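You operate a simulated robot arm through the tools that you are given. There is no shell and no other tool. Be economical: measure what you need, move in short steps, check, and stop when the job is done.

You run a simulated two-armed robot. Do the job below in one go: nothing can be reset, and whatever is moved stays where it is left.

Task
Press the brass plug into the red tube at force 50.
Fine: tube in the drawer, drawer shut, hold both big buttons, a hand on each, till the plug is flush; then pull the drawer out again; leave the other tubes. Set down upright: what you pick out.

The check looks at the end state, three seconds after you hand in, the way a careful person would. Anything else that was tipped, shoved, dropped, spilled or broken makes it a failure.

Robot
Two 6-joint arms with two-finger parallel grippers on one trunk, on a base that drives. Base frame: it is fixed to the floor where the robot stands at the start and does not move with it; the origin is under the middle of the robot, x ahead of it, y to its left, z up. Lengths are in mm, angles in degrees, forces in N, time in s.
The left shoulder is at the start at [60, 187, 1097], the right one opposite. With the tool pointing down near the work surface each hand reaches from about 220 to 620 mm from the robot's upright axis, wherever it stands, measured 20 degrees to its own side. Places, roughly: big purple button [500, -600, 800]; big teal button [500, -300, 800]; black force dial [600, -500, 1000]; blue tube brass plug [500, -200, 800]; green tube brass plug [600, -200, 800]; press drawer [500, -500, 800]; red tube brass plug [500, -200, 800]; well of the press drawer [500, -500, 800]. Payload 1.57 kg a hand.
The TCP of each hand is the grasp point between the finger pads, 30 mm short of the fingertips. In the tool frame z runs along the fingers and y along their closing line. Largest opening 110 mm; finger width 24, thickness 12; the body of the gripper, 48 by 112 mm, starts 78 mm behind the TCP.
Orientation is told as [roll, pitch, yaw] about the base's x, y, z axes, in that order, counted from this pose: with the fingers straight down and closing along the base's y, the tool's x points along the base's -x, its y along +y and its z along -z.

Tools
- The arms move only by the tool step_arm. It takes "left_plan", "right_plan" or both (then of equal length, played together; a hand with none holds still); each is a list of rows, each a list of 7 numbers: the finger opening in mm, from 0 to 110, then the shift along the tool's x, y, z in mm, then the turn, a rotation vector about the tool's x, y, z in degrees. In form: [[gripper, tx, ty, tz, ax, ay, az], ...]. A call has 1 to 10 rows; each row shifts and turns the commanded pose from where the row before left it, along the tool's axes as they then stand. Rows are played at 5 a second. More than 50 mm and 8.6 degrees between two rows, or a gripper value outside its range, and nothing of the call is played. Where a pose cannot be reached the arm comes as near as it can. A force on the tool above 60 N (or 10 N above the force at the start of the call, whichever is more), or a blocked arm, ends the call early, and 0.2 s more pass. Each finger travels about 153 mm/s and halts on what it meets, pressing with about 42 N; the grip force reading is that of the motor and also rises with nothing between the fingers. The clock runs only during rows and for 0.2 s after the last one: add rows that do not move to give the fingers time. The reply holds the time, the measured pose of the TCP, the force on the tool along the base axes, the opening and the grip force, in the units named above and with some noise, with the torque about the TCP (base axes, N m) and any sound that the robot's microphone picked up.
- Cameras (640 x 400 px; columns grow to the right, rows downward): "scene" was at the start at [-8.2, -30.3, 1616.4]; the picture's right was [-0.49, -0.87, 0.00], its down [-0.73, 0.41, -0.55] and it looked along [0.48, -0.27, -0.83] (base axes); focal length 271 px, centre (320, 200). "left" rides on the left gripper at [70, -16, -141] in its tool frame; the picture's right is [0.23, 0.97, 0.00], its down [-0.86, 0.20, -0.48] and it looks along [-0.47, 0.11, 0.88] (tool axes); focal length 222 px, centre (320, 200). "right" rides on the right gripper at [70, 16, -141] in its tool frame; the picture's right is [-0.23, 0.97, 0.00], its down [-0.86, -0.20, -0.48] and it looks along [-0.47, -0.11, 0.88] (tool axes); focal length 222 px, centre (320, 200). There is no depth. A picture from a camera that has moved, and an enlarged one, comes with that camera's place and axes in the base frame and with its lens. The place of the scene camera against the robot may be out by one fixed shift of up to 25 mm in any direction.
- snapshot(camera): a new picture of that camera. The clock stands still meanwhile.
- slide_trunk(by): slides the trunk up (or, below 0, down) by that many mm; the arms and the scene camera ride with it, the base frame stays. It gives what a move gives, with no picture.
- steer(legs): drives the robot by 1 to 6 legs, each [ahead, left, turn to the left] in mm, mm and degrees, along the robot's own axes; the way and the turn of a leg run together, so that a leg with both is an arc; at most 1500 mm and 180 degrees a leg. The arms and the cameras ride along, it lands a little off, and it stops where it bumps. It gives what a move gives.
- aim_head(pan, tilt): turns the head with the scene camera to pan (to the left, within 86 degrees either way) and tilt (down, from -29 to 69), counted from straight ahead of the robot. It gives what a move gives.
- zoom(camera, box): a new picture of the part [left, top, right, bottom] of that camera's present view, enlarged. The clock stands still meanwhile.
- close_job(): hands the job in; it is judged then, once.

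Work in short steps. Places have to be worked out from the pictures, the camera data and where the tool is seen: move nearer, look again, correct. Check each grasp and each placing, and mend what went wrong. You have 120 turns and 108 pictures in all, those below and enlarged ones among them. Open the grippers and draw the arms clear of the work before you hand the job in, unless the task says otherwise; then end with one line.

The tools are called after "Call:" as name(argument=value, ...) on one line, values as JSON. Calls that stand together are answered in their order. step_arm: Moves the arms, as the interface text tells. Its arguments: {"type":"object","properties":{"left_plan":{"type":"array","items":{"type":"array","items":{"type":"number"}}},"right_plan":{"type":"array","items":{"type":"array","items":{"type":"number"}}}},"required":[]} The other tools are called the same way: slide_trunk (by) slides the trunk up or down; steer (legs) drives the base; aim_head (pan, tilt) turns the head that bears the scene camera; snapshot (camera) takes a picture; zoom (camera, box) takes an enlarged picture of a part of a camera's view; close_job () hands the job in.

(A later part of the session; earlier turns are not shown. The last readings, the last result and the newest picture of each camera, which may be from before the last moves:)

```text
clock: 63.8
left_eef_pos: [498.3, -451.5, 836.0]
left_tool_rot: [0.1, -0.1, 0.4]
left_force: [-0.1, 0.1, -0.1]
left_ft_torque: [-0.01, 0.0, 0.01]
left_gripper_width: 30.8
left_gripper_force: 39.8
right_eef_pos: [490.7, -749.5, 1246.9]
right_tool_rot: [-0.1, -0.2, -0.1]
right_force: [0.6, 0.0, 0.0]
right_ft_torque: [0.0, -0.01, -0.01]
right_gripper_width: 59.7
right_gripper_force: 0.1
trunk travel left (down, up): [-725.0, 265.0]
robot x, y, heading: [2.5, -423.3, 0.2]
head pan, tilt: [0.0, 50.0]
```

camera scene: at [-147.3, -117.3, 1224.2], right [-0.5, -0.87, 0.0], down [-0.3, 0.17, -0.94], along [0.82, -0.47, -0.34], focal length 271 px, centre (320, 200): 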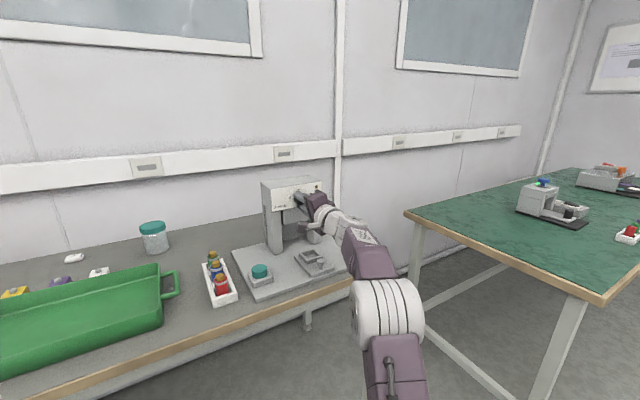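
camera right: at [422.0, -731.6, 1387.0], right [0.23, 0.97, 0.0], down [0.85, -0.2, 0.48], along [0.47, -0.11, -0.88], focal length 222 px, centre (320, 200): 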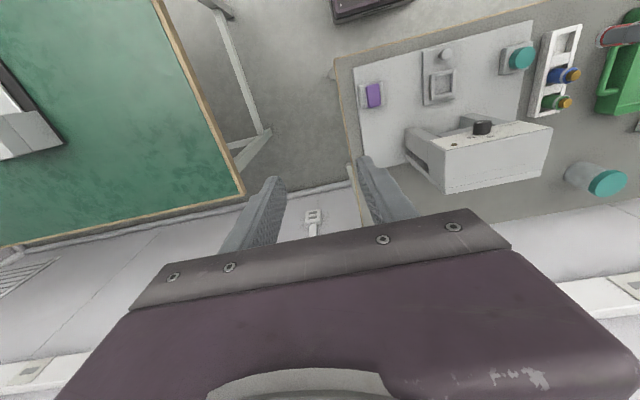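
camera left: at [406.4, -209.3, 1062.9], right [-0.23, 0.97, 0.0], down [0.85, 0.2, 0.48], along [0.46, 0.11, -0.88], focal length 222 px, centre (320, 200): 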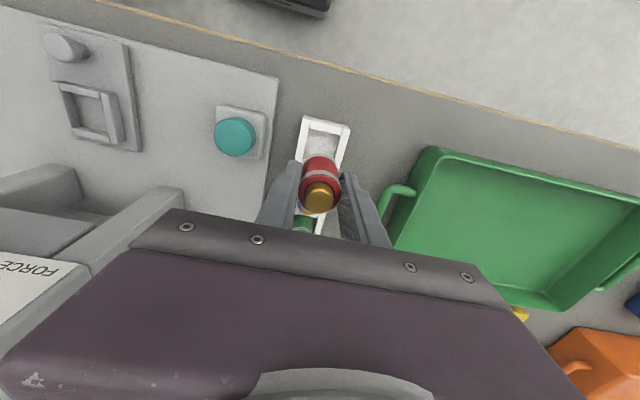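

Near-zero force: just touching the floor. Open and rise.

Call:
step_arm(left_plan=[[36, 0, 0, 0, 0, 0, 0], [46, 0, 0, 0, 0, 0, 0], [60, 0, 0, 0, 0, 0, 0], [60, 0, 0, -25, 0, 0, 0], [60, 0, 0, -35, 0, 0, 0], [60, 0, 0, -40, 0, 0, 0], [60, 0, 0, 0, 0, 0, 0]])

Call:
zoom(camera="left", box=[200, 40, 440, 230])

Call:
zoom(camera="right", box=[380, 30, 500, 120])

```text
clock: 65.4
left_eef_pos: [497.2, -453.1, 936.2]
left_tool_rot: [0.0, 0.1, 0.4]
left_force: [1.1, 0.4, -0.2]
left_ft_torque: [-0.01, -0.03, -0.03]
left_gripper_width: 59.9
left_gripper_force: 0.0
right_eef_pos: [491.0, -749.7, 1246.0]
right_tool_rot: [0.0, -0.3, 0.0]
right_force: [-0.9, 0.7, -0.3]
right_ft_torque: [0.03, 0.03, 0.0]
right_gripper_width: 60.1
right_gripper_force: 0.1
trunk travel left (down, up): [-725.0, 265.0]
robot x, y, heading: [-0.4, -426.8, 0.2]
head pan, tilt: [0.0, 50.0]
```

```text
2.11 times, centred on (320, 135) of left
camera zoom: at [427.1, -471.4, 1078.6], right [-0.23, 0.97, 0.0], down [0.85, 0.2, 0.48], along [0.46, 0.11, -0.88], focal length 468 px, centre (320, 337)
```

zoom: 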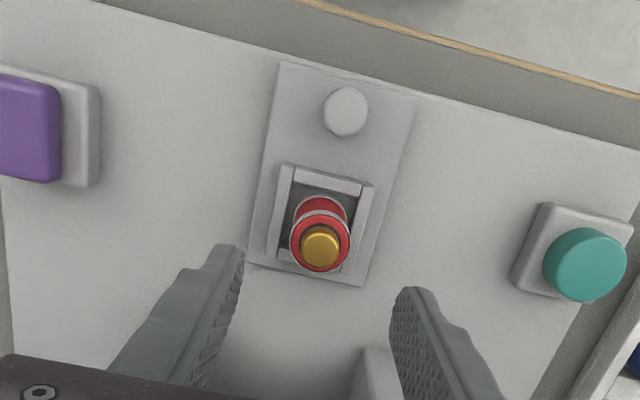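

```text
4.44 times, centred on (440, 75) of right
camera zoom: at [421.7, -732.0, 1387.0], right [0.23, 0.97, 0.0], down [0.85, -0.2, 0.48], along [0.47, -0.11, -0.88], focal length 987 px, centre (-213, 756)
```

zoom: 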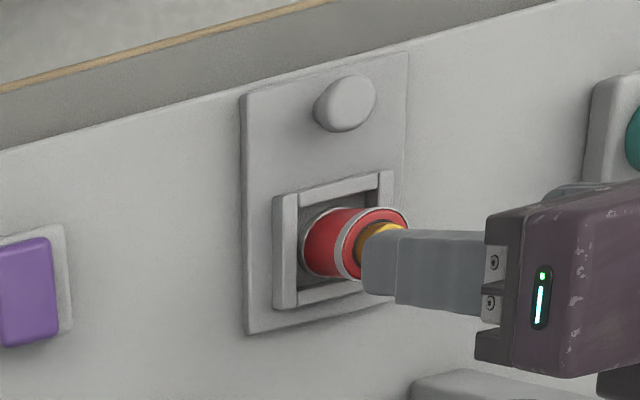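

The tube stands upright in the well. Next I close the drawer by gripping its knob with the left hand, tilted so the gripper body stays clear of the press head. First move above the knob and tilt.

Call:
step_arm(left_plan=[[60, 32, 0, 0, 0, 0, 0], [60, 31, -1, 0, 0, 0, 0], [60, 0, 0, 0, 0, -8.3, 0], [60, 0, 0, 0, 0, -8.3, 0], [60, 0, 0, 0, 0, -8.4, 0], [60, 17, 0, 36, 0, 0, 0], [60, 17, 0, 36, 0, 0, 0], [60, 0, 0, 0, 0, 0, 0]])

Call:
zoom(camera="left", box=[200, 40, 440, 230])

Call:
zoom(camera="right", box=[380, 10, 540, 110])

```text
clock: 67.2
left_eef_pos: [433.3, -454.1, 856.5]
left_tool_rot: [0.0, -25.0, 0.3]
left_force: [0.2, -0.2, 0.7]
left_ft_torque: [0.01, 0.0, 0.01]
left_gripper_width: 60.0
left_gripper_force: 0.1
right_eef_pos: [489.2, -749.6, 1247.1]
right_tool_rot: [-0.1, -0.2, -0.1]
right_force: [0.4, -1.0, 0.5]
right_ft_torque: [0.02, -0.01, -0.01]
right_gripper_width: 60.0
right_gripper_force: 0.2
trunk travel left (down, up): [-725.0, 265.0]
robot x, y, heading: [-3.5, -423.0, 0.4]
head pan, tilt: [0.0, 50.0]
```

```text
2.11 times, centred on (320, 135) of left
camera zoom: at [311.1, -471.8, 955.9], right [-0.21, 0.97, -0.1], down [0.57, 0.2, 0.8], along [0.79, 0.11, -0.6], focal length 468 px, centre (320, 337)
```

zoom: 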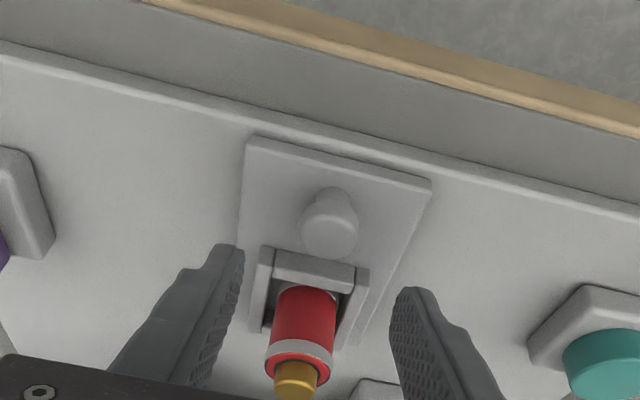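

```text
4.00 times, centred on (460, 60) of right
camera zoom: at [420.5, -731.8, 1387.5], right [0.23, 0.97, 0.0], down [0.85, -0.2, 0.48], along [0.47, -0.11, -0.88], focal length 888 px, centre (-240, 760)
```

zoom: 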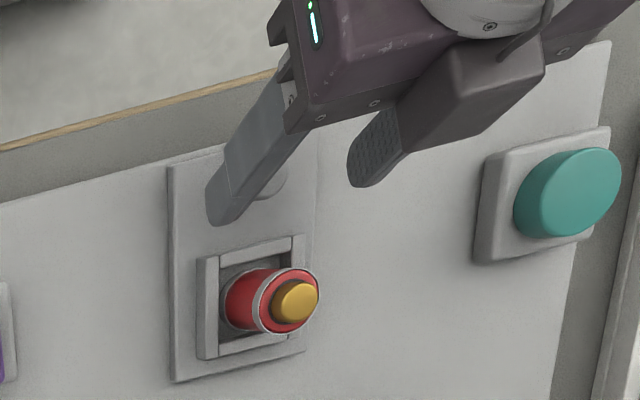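

The knob (≈[442,-455,800]) lies between the fingers. Lower the last 44 mm and close on it.

Call:
step_arm(left_plan=[[60, 9.3, -1, 20, 0, 0, 0], [60, 9.3, 0, 20, 0, 0, 0], [45, 0, 0, 0, 0, 0, 0], [30, 0, 0, 0, 0, 0, 0], [15, 0, 0, 0, 0, 0, 0], [15, 0, 0, 0, 0, 0, 0]])

Call:
zoom(camera="left", box=[200, 40, 440, 230])

```text
clock: 68.3
left_eef_pos: [438.2, -452.8, 817.7]
left_tool_rot: [0.0, -26.1, 0.7]
left_force: [0.0, 11.9, 35.7]
left_ft_torque: [0.84, -0.11, -0.01]
left_gripper_width: 27.2
left_gripper_force: 6.7
right_eef_pos: [490.3, -748.6, 1245.5]
right_tool_rot: [-0.1, -0.2, 0.0]
right_force: [-0.5, -0.3, -0.1]
right_ft_torque: [-0.03, 0.07, 0.01]
right_gripper_width: 59.7
right_gripper_force: 0.1
trunk travel left (down, up): [-725.0, 265.0]
robot x, y, heading: [2.0, -422.9, 0.3]
head pan, tilt: [0.0, 50.0]
stopped in row 5 (left hand): the force on the tool passed its limit at 80 N (the readings are from after the stop); the commanded pose is now the measured one
```

```text
2.11 times, centred on (320, 135) of left
camera zoom: at [313.6, -471.5, 914.7], right [-0.22, 0.97, -0.1], down [0.55, 0.21, 0.81], along [0.8, 0.12, -0.58], focal length 468 px, centre (320, 337)
```

zoom: 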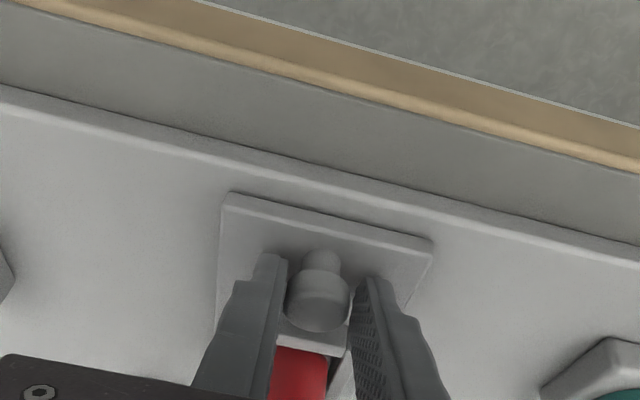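

The tips apparently touch the drawer plate. I ease up 5 mm and close again.

Call:
step_arm(left_plan=[[32, -2, 0, -4.5, 0, 0, 0], [32, 0, 0, 0, 0, 0, 0]])

Call:
step_arm(left_plan=[[22, 0, 0, 0, 0, 0, 0], [22, 0, 0, 0, 0, 0, 0]])

```text
clock: 68.9
left_eef_pos: [435.7, -453.1, 820.3]
left_tool_rot: [0.1, -25.4, 0.5]
left_force: [0.3, -0.5, 0.1]
left_ft_torque: [0.0, -0.02, -0.02]
left_gripper_width: 31.7
left_gripper_force: 0.0
right_eef_pos: [491.4, -748.8, 1246.3]
right_tool_rot: [-0.1, -0.2, 0.0]
right_force: [-0.4, 0.6, -0.2]
right_ft_torque: [0.0, -0.01, 0.02]
right_gripper_width: 60.0
right_gripper_force: 0.0
trunk travel left (down, up): [-725.0, 265.0]
robot x, y, heading: [-1.8, -425.4, 0.3]
head pan, tilt: [0.0, 50.0]
```

```text
clock: 69.5
left_eef_pos: [435.8, -453.5, 821.6]
left_tool_rot: [0.1, -25.5, 0.6]
left_force: [-0.8, -3.0, -0.7]
left_ft_torque: [-0.07, 0.0, -0.01]
left_gripper_width: 24.7
left_gripper_force: 1.8
right_eef_pos: [489.8, -749.3, 1245.5]
right_tool_rot: [0.0, -0.2, 0.0]
right_force: [0.8, -0.6, -0.1]
right_ft_torque: [0.04, -0.02, -0.03]
right_gripper_width: 59.9
right_gripper_force: 0.2
trunk travel left (down, up): [-725.0, 265.0]
robot x, y, heading: [-2.6, -425.2, 0.3]
head pan, tilt: [0.0, 50.0]
```

The fingers are meeting the knob at ~24.7 mm. Finish the grip.

Call:
step_arm(left_plan=[[18, 0, -0.5, 0, 0, 0, 0], [18, 0, 0, 0, 0, 0, 0]])

```text
clock: 70.1
left_eef_pos: [437.5, -452.0, 819.5]
left_tool_rot: [0.1, -25.5, 0.5]
left_force: [-0.6, -4.7, -2.3]
left_ft_torque: [-0.11, 0.01, -0.02]
left_gripper_width: 23.5
left_gripper_force: 35.4
right_eef_pos: [490.3, -750.1, 1247.1]
right_tool_rot: [0.0, -0.2, -0.1]
right_force: [-0.3, -0.1, -0.1]
right_ft_torque: [-0.01, 0.0, 0.0]
right_gripper_width: 59.9
right_gripper_force: 0.1
trunk travel left (down, up): [-725.0, 265.0]
robot x, y, heading: [4.4, -424.0, 0.6]
head pan, tilt: [0.0, 50.0]
```

Knob gripped. Push the drawer in slowly along +x.

Call:
step_arm(left_plan=[[18, -4.5, 0, 2.15, 0, 0, 0], [18, -7.2, 0, 3.44, 0, 0, 0], [18, -7.2, 0, 3.44, 0, 0, 0], [18, -7.2, 0, 3.44, 0, 0, 0], [18, -7.2, 0, 3.44, 0, 0, 0], [18, 0, 0, 0, 0, 0, 0]])

Call:
zoom(camera="scene", box=[260, 160, 400, 270])

```text
clock: 71.5
left_eef_pos: [474.3, -454.6, 820.3]
left_tool_rot: [0.2, -25.5, 0.5]
left_force: [0.2, -5.5, -2.0]
left_ft_torque: [-0.15, 0.75, -0.01]
left_gripper_width: 23.5
left_gripper_force: 35.4
right_eef_pos: [491.7, -749.9, 1244.7]
right_tool_rot: [0.0, -0.2, 0.0]
right_force: [0.4, 0.7, 0.0]
right_ft_torque: [-0.04, 0.01, 0.0]
right_gripper_width: 60.1
right_gripper_force: 0.0
trunk travel left (down, up): [-725.0, 265.0]
robot x, y, heading: [0.3, -420.1, 0.5]
head pan, tilt: [0.0, 50.0]
```

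```text
3.64 times, centred on (330, 215) of scene
camera zoom: at [8.9, -420.9, 1624.7], right [0.01, -1.0, 0.0], down [-0.77, 0.0, -0.64], along [0.64, 0.0, -0.77], focal length 985 px, centre (284, 146)
```

zoom: 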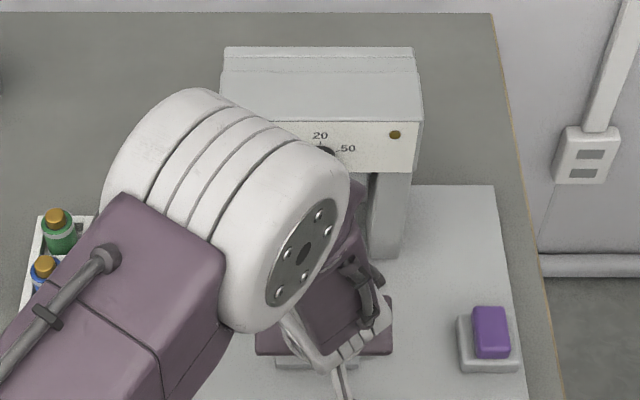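

The hand moved 37 mm with the knob held. I check the drawer from the right camera.

Call:
snapshot(camera="right")

```text
37 pictures are left
camera right: at [422.0, -732.3, 1386.8], right [0.23, 0.97, 0.0], down [0.85, -0.2, 0.48], along [0.47, -0.11, -0.88], focal length 222 px, centre (320, 200)
```

right: 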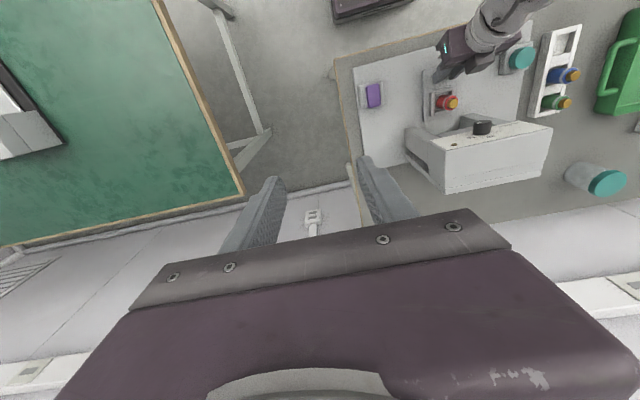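

Drawer slides with the tube upright. Continue pushing 64 mm.

Call:
step_arm(left_plan=[[18, -7.2, 0, 3.44, 0, 0, 0], [18, -7.2, 0, 3.44, 0, 0, 0], [18, -7.2, 0, 3.44, 0, 0, 0], [18, -7.2, 0, 3.44, 0, 0, 0], [18, -7.2, 0, 3.44, 0, 0, 0], [18, -7.2, 0, 3.44, 0, 0, 0], [18, -7.2, 0, 3.44, 0, 0, 0], [18, -7.2, 0, 3.44, 0, 0, 0], [18, 0, 0, 0, 0, 0, 0]])

```text
clock: 73.5
left_eef_pos: [538.8, -453.2, 820.0]
left_tool_rot: [0.1, -25.4, 0.6]
left_force: [-0.8, -6.5, -10.3]
left_ft_torque: [-0.15, 0.14, -0.04]
left_gripper_width: 23.7
left_gripper_force: 35.9
right_eef_pos: [492.4, -750.4, 1245.5]
right_tool_rot: [0.0, -0.2, 0.0]
right_force: [0.4, 0.1, 0.2]
right_ft_torque: [-0.01, -0.01, -0.02]
right_gripper_width: 59.7
right_gripper_force: 0.2
trunk travel left (down, up): [-725.0, 265.0]
robot x, y, heading: [-2.0, -428.7, 0.2]
head pan, tilt: [0.0, 50.0]
```

Travel 101 mm so far without a stop. Continue with smaller steps until resistance.

Call:
step_arm(left_plan=[[18, -5.4, 0, 2.3, 0, 0, 0], [18, -5.4, 0, 2.3, 0, 0, 0], [18, -5.4, 0, 2.3, 0, 0, 0], [18, -5.4, 0, 2.3, 0, 0, 0], [18, 0, 0, 0, 0, 0, 0]])

Call:
zoom(camera="right", box=[380, 10, 580, 200])

```text
clock: 74.7
left_eef_pos: [558.9, -453.4, 823.4]
left_tool_rot: [0.1, -25.7, 0.4]
left_force: [-16.7, -8.8, -3.0]
left_ft_torque: [-0.28, 0.53, 0.1]
left_gripper_width: 23.5
left_gripper_force: 35.9
right_eef_pos: [488.3, -751.0, 1247.2]
right_tool_rot: [0.0, -0.3, 0.0]
right_force: [-0.6, 0.0, -0.5]
right_ft_torque: [0.0, -0.01, 0.01]
right_gripper_width: 60.4
right_gripper_force: 0.1
trunk travel left (down, up): [-725.0, 265.0]
robot x, y, heading: [3.3, -425.1, 0.5]
head pan, tilt: [0.0, 50.0]
```

```text
2.11 times, centred on (480, 105) of right
camera zoom: at [418.9, -733.3, 1387.6], right [0.23, 0.97, 0.0], down [0.85, -0.2, 0.48], along [0.47, -0.11, -0.88], focal length 468 px, centre (-17, 400)
```

zoom: 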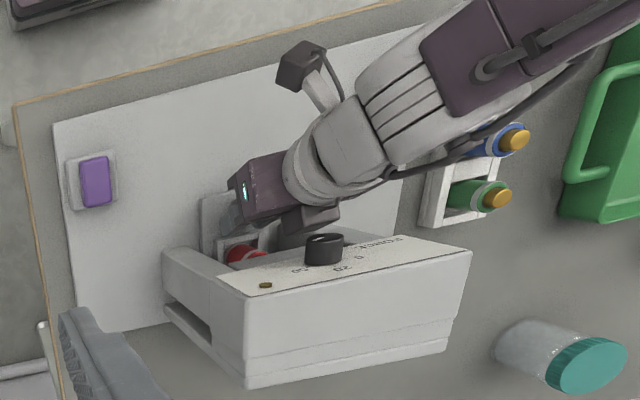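

Resistance of ~17 N appears at 121 mm travel. I push 4 mm more to see if it's the end stop.

Call:
step_arm(left_plan=[[18, -3.6, 0, 1.7, 0, 0, 0], [18, 0, 0, 0, 0, 0, 0]])

```text
clock: 75.3
left_eef_pos: [564.3, -450.7, 825.0]
left_tool_rot: [0.0, -26.0, 0.6]
left_force: [-3.6, -0.7, 14.9]
left_ft_torque: [0.03, -0.62, -0.08]
left_gripper_width: 17.1
left_gripper_force: 0.0
right_eef_pos: [489.2, -748.7, 1248.5]
right_tool_rot: [-0.2, -0.3, 0.0]
right_force: [-1.4, 0.7, 0.4]
right_ft_torque: [0.0, -0.02, 0.0]
right_gripper_width: 59.9
right_gripper_force: 0.1
trunk travel left (down, up): [-725.0, 265.0]
robot x, y, heading: [4.6, -426.9, 0.3]
head pan, tilt: [0.0, 50.0]
```

The fingers slipped off the knob – the drawer is likely at its stop. Raise, back off and look.

Call:
step_arm(left_plan=[[30, -8.6, 0, -18, 0, 0, 0], [30, -4.3, 0, -9, 0, 0, 0], [30, 36, 0, -17, 0, 0, 0], [30, 36, 0, -17, 0, 0, 0], [30, 36, 0, -17, 0, 0, 0], [30, 0, 0, 0, 0, 0, 0]])

Call:
snapshot(camera="left")

Call:
zoom(camera="right", box=[380, 10, 540, 140])

```text
clock: 75.8
left_eef_pos: [555.8, -448.5, 838.2]
left_tool_rot: [0.8, -24.3, 0.3]
left_force: [0.4, 1.4, 0.3]
left_ft_torque: [0.0, -0.03, -0.03]
left_gripper_width: 29.9
left_gripper_force: 0.0
right_eef_pos: [488.9, -748.5, 1247.3]
right_tool_rot: [-0.1, -0.2, -0.1]
right_force: [-0.3, -0.4, 0.9]
right_ft_torque: [-0.02, -0.03, 0.02]
right_gripper_width: 60.1
right_gripper_force: 0.1
trunk travel left (down, up): [-725.0, 265.0]
robot x, y, heading: [4.3, -426.4, 0.6]
head pan, tilt: [0.0, 50.0]
stopped in row 2 (left hand): the force on the tool passed its limit at 68 N (the readings are from after the stop); the commanded pose is now the measured one
```

```text
35 pictures are left
camera left: at [433.6, -468.6, 938.8], right [-0.22, 0.97, -0.08], down [0.58, 0.2, 0.79], along [0.79, 0.13, -0.61], focal length 222 px, centre (320, 200)
```

left: 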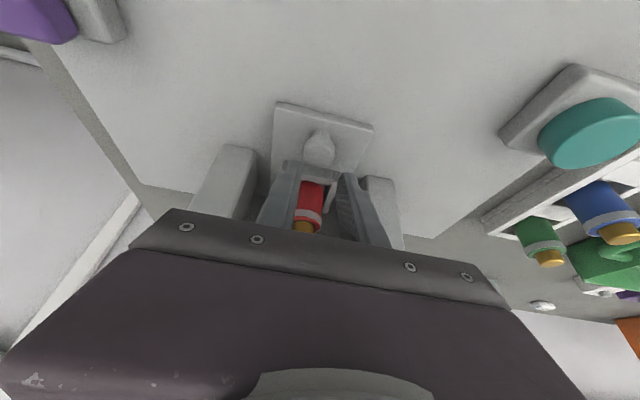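

```text
3.08 times, centred on (460, 75) of right
camera zoom: at [419.7, -731.1, 1388.0], right [0.23, 0.97, 0.0], down [0.85, -0.2, 0.48], along [0.47, -0.11, -0.88], focal length 684 px, centre (-111, 585)
```

zoom: 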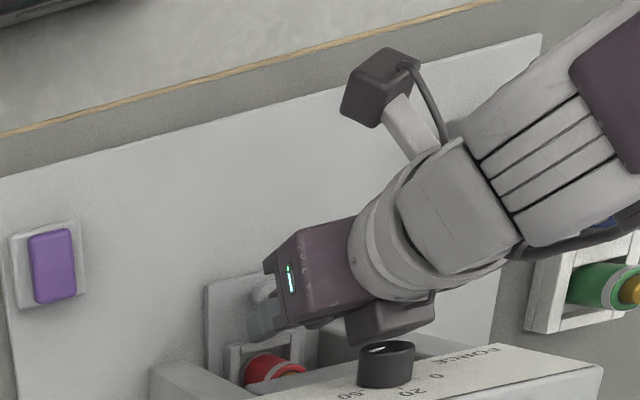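

The fingers had slipped past the knob (knob now ≈x 548, travel ≈107 mm). I open wide, rise clear, back off and look.

Call:
step_arm(left_plan=[[60, 0, 0, 0, 0, 0, 0], [60, 0, 0, 0, 0, 0, 0], [60, 4, 0, -9, 0, 0, 0], [60, 10, 0, -22, 0, 0, 0], [60, 36, 0, -16, 0, 0, 0], [60, 36, 0, -16, 0, 0, 0], [60, 36, 0, 16, 0, 0, 0], [60, 0, 0, 0, 0, 0, 0]])

Call:
snapshot(camera="left")

```text
clock: 77.7
left_eef_pos: [424.7, -449.1, 827.4]
left_tool_rot: [0.9, -24.3, 0.2]
left_force: [0.0, -0.4, -0.8]
left_ft_torque: [-0.01, -0.03, -0.01]
left_gripper_width: 60.3
left_gripper_force: 0.1
right_eef_pos: [490.8, -748.8, 1245.6]
right_tool_rot: [-0.1, -0.1, 0.0]
right_force: [0.1, -0.5, 1.4]
right_ft_torque: [-0.01, -0.01, 0.01]
right_gripper_width: 59.9
right_gripper_force: 0.1
trunk travel left (down, up): [-725.0, 265.0]
robot x, y, heading: [3.3, -425.1, 0.2]
head pan, tilt: [0.0, 50.0]
```

```text
33 pictures are left
camera left: at [302.2, -469.3, 928.6], right [-0.22, 0.97, -0.08], down [0.58, 0.19, 0.79], along [0.78, 0.13, -0.61], focal length 222 px, centre (320, 200)
```

left: 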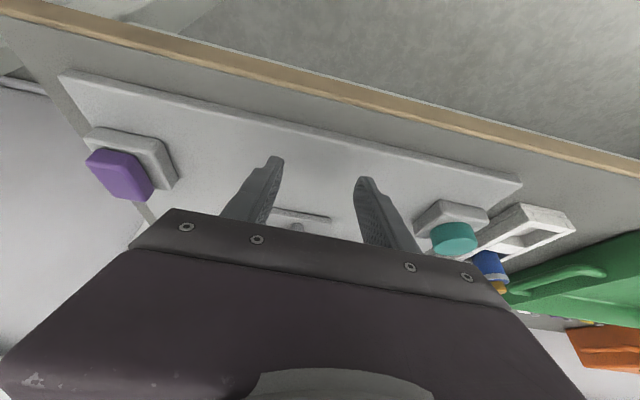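

Free and backed off. I raise the hand and look at the press from the front.

Call:
step_arm(left_plan=[[60, -14, 0, -31, 0, 0, 0], [60, -14, 0, -31, 0, 0, 0], [60, 0, 0, 0, 0, 0, 0]])

Call:
snapshot(camera="left")

Call:
zoom(camera="right", box=[380, 30, 560, 200])

```text
clock: 78.5
left_eef_pos: [426.4, -448.7, 898.1]
left_tool_rot: [0.8, -24.2, 0.3]
left_force: [0.1, -0.5, -0.1]
left_ft_torque: [0.03, -0.02, 0.0]
left_gripper_width: 60.0
left_gripper_force: 0.1
right_eef_pos: [490.9, -749.0, 1245.7]
right_tool_rot: [0.0, -0.1, 0.0]
right_force: [-0.3, 0.4, -0.3]
right_ft_torque: [0.01, 0.03, 0.02]
right_gripper_width: 60.0
right_gripper_force: 0.0
trunk travel left (down, up): [-725.0, 265.0]
robot x, y, heading: [-1.2, -426.0, 0.4]
head pan, tilt: [0.0, 50.0]
```

```text
32 pictures are left
camera left: at [304.6, -469.0, 999.1], right [-0.22, 0.97, -0.08], down [0.58, 0.19, 0.79], along [0.78, 0.13, -0.61], focal length 222 px, centre (320, 200)
```

left: 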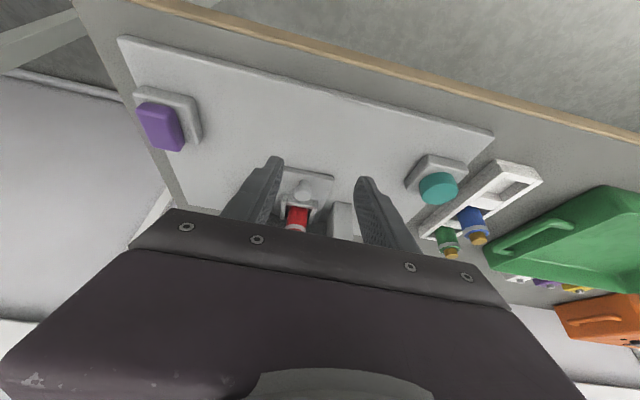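

```text
2.35 times, centred on (470, 115) of right
camera zoom: at [421.9, -731.4, 1386.8], right [0.23, 0.97, 0.0], down [0.85, -0.2, 0.48], along [0.47, -0.11, -0.88], focal length 523 px, centre (-33, 400)
```

zoom: 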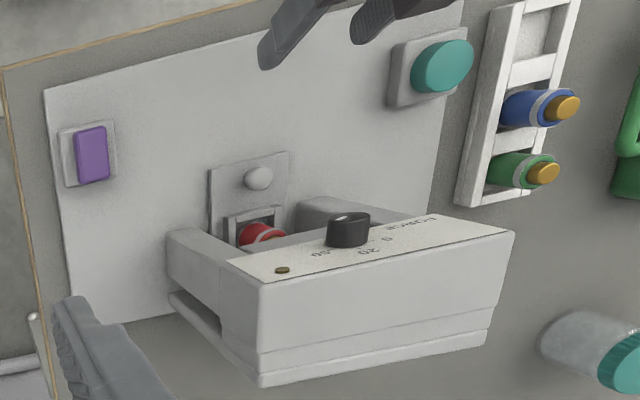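

Knob at x≈549 (travel 108 mm), well ≈608, while the press head's middle seems ≈630; it may not be fully shut. I close the fingers, set them before the knob and push on its front.

Call:
step_arm(left_plan=[[20, -8.7, -1.7, 32, 0, 0, 0], [0, -8.7, -1.7, 32, 0, 0, 0], [0, -8.7, -1.7, 31, 0, 0, 0], [0, 0, 0, 0, 0, 0, 0]])

Call:
step_arm(left_plan=[[0, -9.1, 0, 4.1, 0, 0, 0], [0, -9.1, 0, 4.1, 0, 0, 0], [0, -4.6, 0, 2, 0, 0, 0], [0, 0, 0, 0, 0, 0, 0]])

```text
clock: 79.5
left_eef_pos: [488.8, -453.7, 822.9]
left_tool_rot: [0.9, -24.4, 0.2]
left_force: [-0.8, 0.5, 0.2]
left_ft_torque: [-0.03, -0.03, 0.02]
left_gripper_width: 0.0
left_gripper_force: 21.3
right_eef_pos: [489.7, -747.6, 1246.2]
right_tool_rot: [0.0, -0.2, 0.0]
right_force: [-0.2, -0.7, -1.0]
right_ft_torque: [0.03, -0.03, -0.02]
right_gripper_width: 60.0
right_gripper_force: 0.0
trunk travel left (down, up): [-725.0, 265.0]
robot x, y, heading: [-4.0, -421.7, 0.4]
head pan, tilt: [0.0, 50.0]
```

```text
clock: 80.5
left_eef_pos: [512.5, -452.9, 823.5]
left_tool_rot: [1.0, -24.4, 0.3]
left_force: [-2.4, -1.1, 1.0]
left_ft_torque: [-0.02, 0.01, -0.04]
left_gripper_width: 0.0
left_gripper_force: 21.4
right_eef_pos: [490.5, -748.5, 1245.4]
right_tool_rot: [-0.1, -0.2, 0.0]
right_force: [-1.0, -0.3, -0.3]
right_ft_torque: [0.01, 0.02, 0.01]
right_gripper_width: 60.2
right_gripper_force: 0.1
trunk travel left (down, up): [-725.0, 265.0]
robot x, y, heading: [-1.6, -425.8, 0.3]
head pan, tilt: [0.0, 50.0]
```

Near contact now. Lower 3 mm for better purchase and push in small steps, watching force against motion.

Call:
step_arm(left_plan=[[0, 3, 0, 1, 0, 0, 0], [0, 0, 0, 2, 0, 0, 0], [0, -4.5, 0, 1.9, 0, 0, 0], [0, -4.5, 0, 1.9, 0, 0, 0], [0, 0, 0, 0, 0, 0, 0]])

Call:
step_arm(left_plan=[[0, -4.5, 0, 1.9, 0, 0, 0], [0, 0, 0, 0, 0, 0, 0]])

Call:
step_arm(left_plan=[[0, -4.5, 0, 1.9, 0, 0, 0], [0, 0, 0, 0, 0, 0, 0]])

```text
clock: 81.7
left_eef_pos: [517.8, -452.6, 817.8]
left_tool_rot: [0.9, -24.2, 0.2]
left_force: [-22.6, -1.8, -10.2]
left_ft_torque: [-0.2, 0.65, -0.13]
left_gripper_width: 0.0
left_gripper_force: 21.4
right_eef_pos: [487.3, -749.0, 1246.4]
right_tool_rot: [-0.1, -0.3, 0.0]
right_force: [-0.2, -0.3, 0.0]
right_ft_torque: [0.02, 0.0, -0.01]
right_gripper_width: 59.9
right_gripper_force: 0.0
trunk travel left (down, up): [-725.0, 265.0]
robot x, y, heading: [-1.3, -428.2, 0.3]
head pan, tilt: [0.0, 50.0]
```

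```text
clock: 82.2
left_eef_pos: [517.1, -453.6, 818.3]
left_tool_rot: [1.2, -24.0, 0.2]
left_force: [-46.9, -7.6, -15.6]
left_ft_torque: [-0.47, 1.16, -0.38]
left_gripper_width: 0.0
left_gripper_force: 21.3
right_eef_pos: [484.7, -750.3, 1248.5]
right_tool_rot: [0.1, -0.4, 0.0]
right_force: [0.3, 0.3, 0.4]
right_ft_torque: [0.01, 0.0, 0.01]
right_gripper_width: 59.9
right_gripper_force: 0.0
trunk travel left (down, up): [-725.0, 265.0]
robot x, y, heading: [-0.5, -424.6, 0.6]
head pan, tilt: [0.0, 50.0]
```

```text
clock: 82.6
left_eef_pos: [520.0, -451.1, 813.6]
left_tool_rot: [1.3, -23.4, -0.1]
left_force: [-18.5, -3.0, -0.8]
left_ft_torque: [0.0, 0.26, -0.07]
left_gripper_width: 0.2
left_gripper_force: 21.5
right_eef_pos: [489.0, -749.1, 1247.0]
right_tool_rot: [-0.1, -0.1, -0.1]
right_force: [0.2, 1.0, 0.1]
right_ft_torque: [-0.05, 0.05, 0.05]
right_gripper_width: 60.3
right_gripper_force: 0.0
trunk travel left (down, up): [-725.0, 265.0]
robot x, y, heading: [2.6, -421.4, 0.5]
head pan, tilt: [0.0, 50.0]
stopped in row 1 (left hand): the force on the tool passed its limit at 62 N (the readings are from after the stop); the commanded pose is now the measured one
```

No motion at 47–62 N: a hard stop. I retract the left hand and check visually that the tube stands straight under the ram.

Call:
step_arm(left_plan=[[0, 27, 0, -12, 0, 0, 0], [0, 27, 0, -12, 0, 0, 0], [0, -16, 0, -36, 0, 0, 0], [0, -16, 0, -36, 0, 0, 0], [0, -16, 0, -36, 0, 0, 0], [0, 0, 45, 0, 0, 8, 0], [0, 0, 45, 0, 0, 8, 0], [0, 0, 45, 0, 0, 7.4, 0], [0, 0, 30, 0, 0, 0, 0], [0, 0, 0, 0, 0, 0, 0]])

Call:
aim_head(pan=0, tilt=50)

Call:
zoom(camera="scene", box=[260, 160, 400, 270])

Call:
snapshot(camera="left")

```text
clock: 84.8
left_eef_pos: [463.2, -292.1, 937.4]
left_tool_rot: [1.1, 0.0, 0.5]
left_force: [-0.2, 0.4, 0.3]
left_ft_torque: [-0.01, 0.02, -0.04]
left_gripper_width: 0.0
left_gripper_force: 21.6
right_eef_pos: [490.1, -750.7, 1245.7]
right_tool_rot: [0.0, -0.2, -0.1]
right_force: [0.2, 0.3, -0.1]
right_ft_torque: [-0.01, 0.0, 0.0]
right_gripper_width: 60.1
right_gripper_force: 0.2
trunk travel left (down, up): [-725.0, 265.0]
robot x, y, heading: [1.7, -423.7, 0.4]
head pan, tilt: [0.0, 50.0]
```

```text
clock: 85.4
left_eef_pos: [463.1, -293.6, 936.7]
left_tool_rot: [1.1, -0.1, 0.5]
left_force: [0.5, 0.4, 0.8]
left_ft_torque: [0.01, 0.01, -0.01]
left_gripper_width: 0.0
left_gripper_force: 21.5
right_eef_pos: [490.0, -750.2, 1246.6]
right_tool_rot: [-0.1, -0.3, -0.1]
right_force: [0.2, -0.1, 0.2]
right_ft_torque: [0.0, -0.01, 0.03]
right_gripper_width: 59.9
right_gripper_force: 0.0
trunk travel left (down, up): [-725.0, 265.0]
robot x, y, heading: [-1.6, -421.2, 0.4]
head pan, tilt: [0.0, 50.0]
```

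```text
3.64 times, centred on (330, 215) of scene
camera zoom: at [7.8, -420.0, 1624.7], right [0.01, -1.0, 0.0], down [-0.77, 0.0, -0.64], along [0.64, 0.0, -0.77], focal length 985 px, centre (284, 146)
```

zoom: 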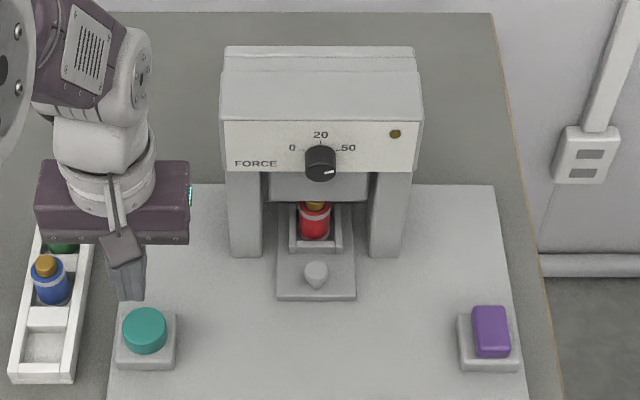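

```text
29 pictures are left
camera left: at [392.8, -313.5, 1078.7], right [-0.23, 0.97, 0.02], down [0.85, 0.2, 0.48], along [0.47, 0.13, -0.87], focal length 222 px, centre (320, 200)
```

left: 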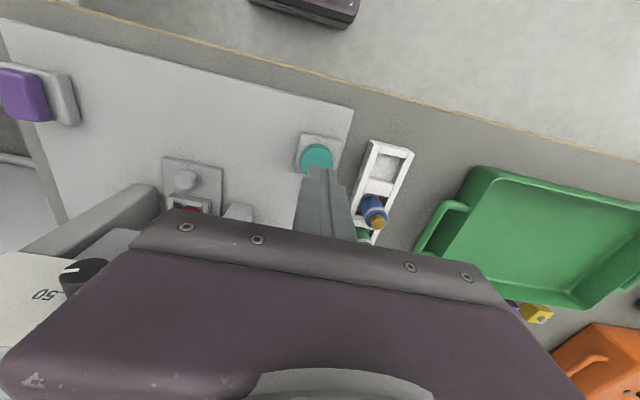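

Dial still at 50, tube seems upright with its plug right at the ram block's front edge. I look closer from a lower angle with the left hand's camera.

Call:
step_arm(left_plan=[[0, 13, -29, 28, 0, 0, 0], [0, 13, -29, 29, 0, 0, 0], [0, 0, 0, 0, -1.1, -8, 0], [0, 0, 0, 0, 0, -8, 0], [0, 0, 0, 0, 0, -8, 0], [0, 0, 0, 0, 0, -8, 0], [0, 0, 0, 0, 0, -8, 0], [0, 0, 0, 0, 0, 0, 0]])

Call:
snapshot(camera="left")

```text
clock: 87.2
left_eef_pos: [440.6, -324.2, 877.1]
left_tool_rot: [7.9, -26.3, -1.6]
left_force: [-0.5, 0.3, 1.0]
left_ft_torque: [-0.03, 0.04, 0.01]
left_gripper_width: 0.0
left_gripper_force: 21.5
left hand out of reach, approached as far as the arm can: row 4, 5, 6
right_eef_pos: [491.5, -749.1, 1246.4]
right_tool_rot: [-0.2, -0.2, 0.0]
right_force: [0.0, -0.9, 0.4]
right_ft_torque: [0.01, -0.01, 0.02]
right_gripper_width: 59.9
right_gripper_force: 0.0
trunk travel left (down, up): [-725.0, 265.0]
robot x, y, heading: [-1.0, -422.7, 0.5]
head pan, tilt: [0.0, 50.0]
```

```text
28 pictures are left
camera left: at [315.3, -359.0, 970.7], right [-0.24, 0.97, 0.02], down [0.55, 0.12, 0.83], along [0.8, 0.21, -0.56], focal length 222 px, centre (320, 200)
```

left: 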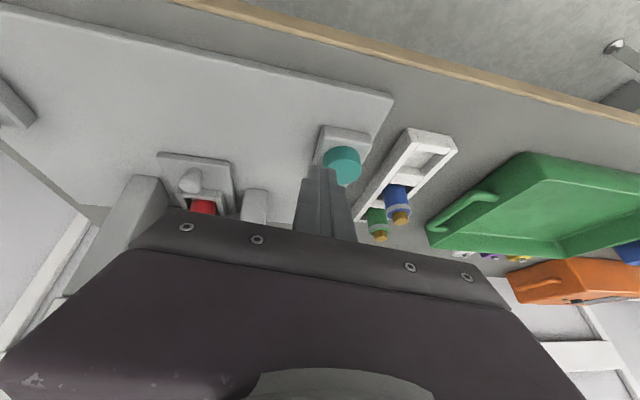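

The gripper hides it. I instead use a strong zoom of the scene camera on the tube.

Call:
zoom(camera="scene", box=[308, 192, 352, 222])

```text
13.33 times, centred on (330, 207) of scene
camera zoom: at [8.1, -419.7, 1624.7], right [0.01, -1.0, 0.0], down [-0.77, 0.0, -0.64], along [0.64, 0.0, -0.77], focal length 3610 px, centre (187, 107)
```

zoom: 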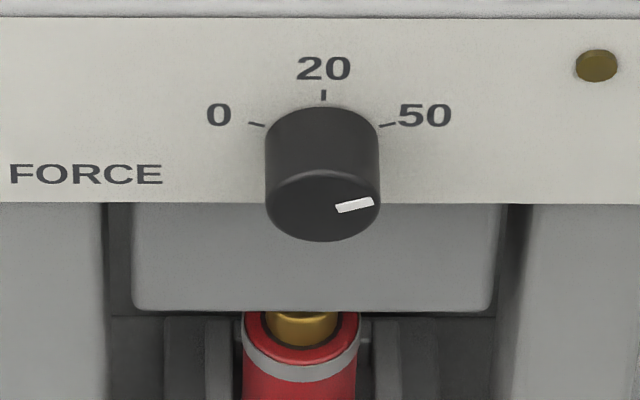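

The tube is upright directly under the ram with the plug under it, and the dial reads 50; the drawer is shut. Now I bring both hands, fingers closed and vertical, above the two buttons.

Call:
step_arm(left_plan=[[0, -13, 0, -27, 0, 0, 0], [0, -13, 0, -27, 0, 0, 0], [0, 0, 0, 0, 0, 8.5, 0], [0, 0, 0, 0, 0, 8.5, 0], [0, 0, 0, 0, 0, 8.5, 0], [0, 0, 0, 0, 7.5, 0, 0], [0, 0, 0, 0, 0, 0, 0], [0, 0, 0, 0, 0, 0, 0]], right_plan=[[30, 0.5, 16.6, 43, 0, 0, 0], [0, 0.5, 16.6, 43, 0, 0, 0], [0, 0.5, 16.6, 43, 0, 0, 0], [0, 0.5, 16.6, 43, 0, 0, 0], [0, 0.5, 16.6, 43, 0, 0, 0], [0, 0.5, 16.6, 43, 0, 0, 0], [0, 0.5, 16.6, 43, 0, 0, 0], [0, 0.5, 16.6, 43, 0, 0, 0]])

```text
clock: 89.0
left_eef_pos: [440.7, -334.5, 937.4]
left_tool_rot: [-0.5, -1.0, 1.8]
left_force: [0.8, -0.5, 0.1]
left_ft_torque: [0.0, 0.02, 0.05]
left_gripper_width: 0.1
left_gripper_force: 21.2
right_eef_pos: [489.0, -616.7, 902.4]
right_tool_rot: [-0.1, -0.1, -0.1]
right_force: [0.0, -0.1, -0.1]
right_ft_torque: [-0.02, -0.03, 0.0]
right_gripper_width: 0.1
right_gripper_force: 21.7
trunk travel left (down, up): [-725.0, 265.0]
robot x, y, heading: [-2.8, -422.4, -0.0]
head pan, tilt: [0.0, 50.0]
```

Both vertical. Move left above the teal button, right a bit lower over the purple, and check.

Call:
step_arm(left_plan=[[0, -14.8, 15.5, 19, -0.5, 1, 1.8], [0, -14.8, 15.5, 19, 0, 0, 0], [0, -14.8, 15.5, 19, 0, 0, 0], [0, 0, 0, 0, 0, 0, 0]], right_plan=[[0, 0, 0, 15, 0, 0, 0], [0, 0, 0, 10, 0, 0, 0], [0, 0, 0, 0, 0, 0, 0], [0, 0, 0, 0, 0, 0, 0]])

Call:
snapshot(camera="left")

Call:
snapshot(camera="right")

```text
clock: 90.0
left_eef_pos: [483.9, -285.2, 882.1]
left_tool_rot: [0.1, -0.1, -0.2]
left_force: [0.3, 0.9, 0.2]
left_ft_torque: [0.0, 0.03, -0.02]
left_gripper_width: 0.0
left_gripper_force: 21.4
right_eef_pos: [487.6, -617.4, 877.0]
right_tool_rot: [0.0, -0.2, 0.0]
right_force: [-0.2, 0.2, 0.0]
right_ft_torque: [-0.04, 0.02, -0.01]
right_gripper_width: 0.1
right_gripper_force: 21.4
trunk travel left (down, up): [-725.0, 265.0]
robot x, y, heading: [1.8, -422.9, 0.2]
head pan, tilt: [0.0, 50.0]
```

```text
26 pictures are left
camera left: at [413.7, -303.5, 1023.3], right [-0.23, 0.97, 0.0], down [0.85, 0.2, 0.48], along [0.47, 0.11, -0.88], focal length 222 px, centre (320, 200)
```

left: 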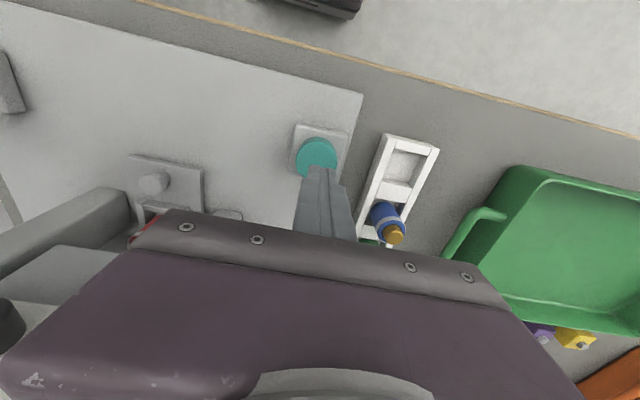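

```text
25 pictures are left
camera right: at [418.4, -599.6, 1018.3], right [0.23, 0.97, 0.0], down [0.85, -0.2, 0.48], along [0.47, -0.11, -0.88], focal length 222 px, centre (320, 200)
```

right: 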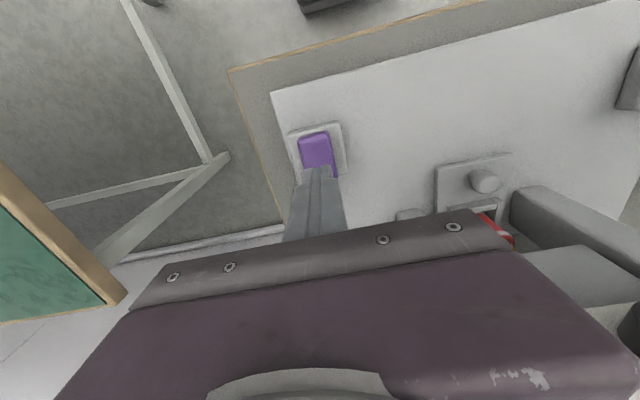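

Left is centred on teal; the right shifts 6 mm −x. Lower both to just above the buttons.

Call:
step_arm(left_plan=[[0, 0, 0, 18, 0, 0, 0], [0, 0, 0, 18, 0, 0, 0], [0, 0, 0, 0, 0, 0, 0]], right_plan=[[0, 6, 0, 16, 0, 0, 0], [0, 0, 0, 16, 0, 0, 0], [0, 0, 0, 0, 0, 0, 0]])

Call:
zoom(camera="scene", box=[260, 200, 400, 280])

```text
clock: 90.8
left_eef_pos: [485.0, -285.8, 844.9]
left_tool_rot: [0.0, -0.1, -0.1]
left_force: [0.7, 0.3, 1.0]
left_ft_torque: [0.02, -0.02, 0.0]
left_gripper_width: 0.0
left_gripper_force: 21.0
right_eef_pos: [481.7, -618.0, 847.4]
right_tool_rot: [-0.1, -0.3, 0.0]
right_force: [-0.2, 0.2, 0.1]
right_ft_torque: [0.02, 0.01, -0.02]
right_gripper_width: 0.0
right_gripper_force: 21.5
trunk travel left (down, up): [-725.0, 265.0]
robot x, y, heading: [1.6, -424.8, 0.4]
head pan, tilt: [0.0, 50.0]
```

```text
4.57 times, centred on (330, 240) of scene
camera zoom: at [7.1, -419.5, 1624.7], right [0.01, -1.0, 0.0], down [-0.77, 0.0, -0.64], along [0.64, 0.0, -0.77], focal length 1238 px, centre (274, 17)
```

zoom: 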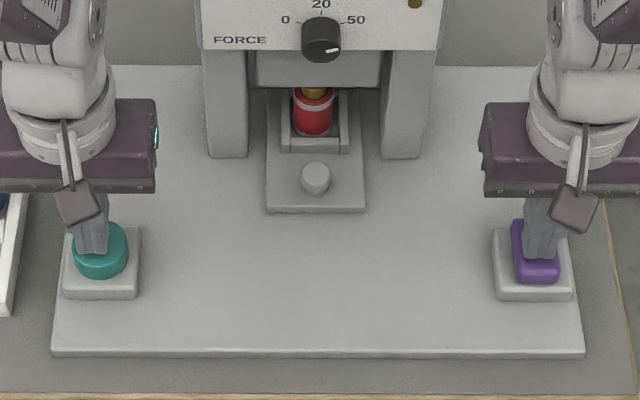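

Both hands are over their buttons. Creep down together.

Call:
step_arm(left_plan=[[0, 0, 0, 3, 0, 0, 0], [0, 0, 0, 3, 0, 0, 0], [0, 0, 0, 0, 0, 0, 0]], right_plan=[[0, 0, 0, 3, 0, 0, 0], [0, 0, 0, 3, 0, 0, 0], [0, 0, 0, 0, 0, 0, 0]])

Call:
step_arm(left_plan=[[0, 0, 0, 3, 0, 0, 0], [0, 0, 0, 0, 0, 0, 0]], right_plan=[[0, 0, 0, 3, 0, 0, 0], [0, 0, 0, 0, 0, 0, 0]])

```text
clock: 91.6
left_eef_pos: [483.6, -284.8, 840.3]
left_tool_rot: [0.2, -0.1, -0.2]
left_force: [-0.3, 0.0, 2.2]
left_ft_torque: [0.02, 0.03, -0.03]
left_gripper_width: 0.0
left_gripper_force: 21.0
right_eef_pos: [480.2, -617.6, 839.2]
right_tool_rot: [0.0, -0.2, 0.0]
right_force: [1.1, -1.9, 3.0]
right_ft_torque: [0.0, 0.01, 0.02]
right_gripper_width: 0.2
right_gripper_force: 21.1
trunk travel left (down, up): [-725.0, 265.0]
robot x, y, heading: [4.5, -423.4, 0.4]
head pan, tilt: [0.0, 50.0]
heard: click
```

```text
clock: 92.2
left_eef_pos: [484.1, -285.2, 838.2]
left_tool_rot: [0.2, -0.2, -0.1]
left_force: [2.3, 1.2, 4.8]
left_ft_torque: [0.08, -0.02, 0.0]
left_gripper_width: 0.2
left_gripper_force: 21.0
right_eef_pos: [480.6, -615.9, 836.2]
right_tool_rot: [-0.1, -0.2, 0.0]
right_force: [0.1, -1.0, 3.7]
right_ft_torque: [-0.05, 0.01, 0.01]
right_gripper_width: 0.2
right_gripper_force: 20.7
trunk travel left (down, up): [-725.0, 265.0]
robot x, y, heading: [1.3, -423.1, 0.5]
head pan, tilt: [0.0, 50.0]
heard: click
```

Two clicks – both buttons are down. I press 2 mm more and hold.

Call:
step_arm(left_plan=[[0, 0, 0, 2, 0, 0, 0], [0, 0, 0, 0, 0, 0, 0], [0, 0, 0, 0, 0, 0, 0], [0, 0, 0, 0, 0, 0, 0], [0, 0, 0, 0, 0, 0, 0], [0, 0, 0, 0, 0, 0, 0], [0, 0, 0, 0, 0, 0, 0], [0, 0, 0, 0, 0, 0, 0]], right_plan=[[0, 0, 0, 2, 0, 0, 0], [0, 0, 0, 0, 0, 0, 0], [0, 0, 0, 0, 0, 0, 0], [0, 0, 0, 0, 0, 0, 0], [0, 0, 0, 0, 0, 0, 0], [0, 0, 0, 0, 0, 0, 0], [0, 0, 0, 0, 0, 0, 0], [0, 0, 0, 0, 0, 0, 0]])

Call:
zoom(camera="scene", box=[280, 190, 380, 260])

```text
clock: 94.0
left_eef_pos: [484.1, -285.5, 834.0]
left_tool_rot: [0.1, -0.1, -0.1]
left_force: [3.5, -0.6, 10.9]
left_ft_torque: [-0.03, -0.08, 0.0]
left_gripper_width: 0.0
left_gripper_force: 21.6
right_eef_pos: [479.9, -616.4, 836.2]
right_tool_rot: [-0.1, -0.3, 0.0]
right_force: [2.8, 2.1, 11.1]
right_ft_torque: [0.09, -0.06, -0.06]
right_gripper_width: 0.2
right_gripper_force: 21.6
trunk travel left (down, up): [-725.0, 265.0]
robot x, y, heading: [-0.1, -423.2, 0.5]
head pan, tilt: [0.0, 50.0]
```

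```text
5.71 times, centred on (330, 225) of scene
camera zoom: at [6.3, -419.1, 1624.7], right [0.01, -1.0, 0.0], down [-0.77, -0.01, -0.64], along [0.64, 0.0, -0.77], focal length 1547 px, centre (263, 57)
```

zoom: 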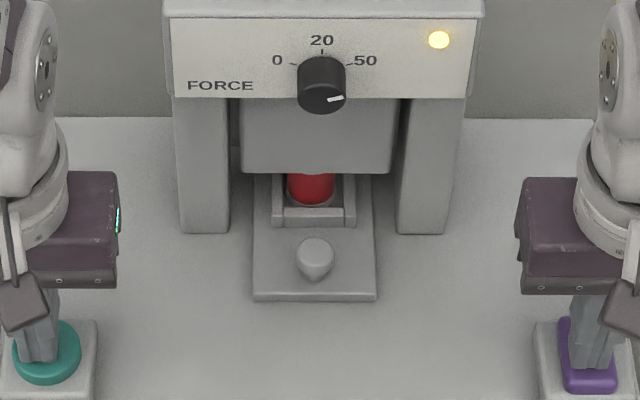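

The lamp is lit and the ram has come down. Keep holding and watch for completion.

Call:
step_arm(left_plan=[[0, 0, 0, 0, 0, 0, 0], [0, 0, 0, 0, 0, 0, 0], [0, 0, 0, 0, 0, 0, 0], [0, 0, 0, 0, 0, 0, 0], [0, 0, 0, 0, 0, 0, 0], [0, 0, 0, 0, 0, 0, 0], [0, 0, 0, 0, 0, 0, 0], [0, 0, 0, 0, 0, 0, 0], [0, 0, 0, 0, 0, 0, 0], [0, 0, 0, 0, 0, 0, 0]], right_plan=[[0, 0, 0, 0, 0, 0, 0], [0, 0, 0, 0, 0, 0, 0], [0, 0, 0, 0, 0, 0, 0], [0, 0, 0, 0, 0, 0, 0], [0, 0, 0, 0, 0, 0, 0], [0, 0, 0, 0, 0, 0, 0], [0, 0, 0, 0, 0, 0, 0], [0, 0, 0, 0, 0, 0, 0], [0, 0, 0, 0, 0, 0, 0], [0, 0, 0, 0, 0, 0, 0]])

Call:
zoom(camera="scene", box=[280, 190, 380, 260])

```text
clock: 96.2
left_eef_pos: [483.6, -285.8, 834.2]
left_tool_rot: [0.1, -0.1, -0.1]
left_force: [2.2, 1.1, 9.9]
left_ft_torque: [0.01, -0.04, 0.0]
left_gripper_width: 0.0
left_gripper_force: 20.8
right_eef_pos: [481.0, -616.5, 835.8]
right_tool_rot: [-0.1, -0.2, 0.0]
right_force: [3.2, -0.3, 10.7]
right_ft_torque: [0.02, -0.09, 0.0]
right_gripper_width: 0.2
right_gripper_force: 21.4
trunk travel left (down, up): [-725.0, 265.0]
robot x, y, heading: [2.8, -426.4, 0.5]
head pan, tilt: [0.0, 50.0]
```

```text
5.71 times, centred on (330, 225) of scene
camera zoom: at [5.9, -419.3, 1624.7], right [0.01, -1.0, 0.0], down [-0.77, -0.01, -0.64], along [0.64, 0.0, -0.77], focal length 1547 px, centre (263, 57)
```

zoom: 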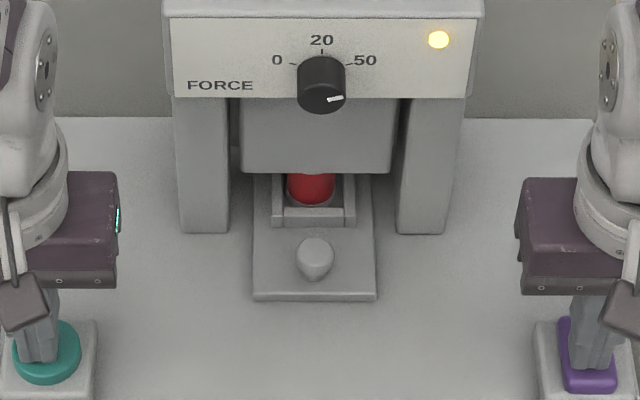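

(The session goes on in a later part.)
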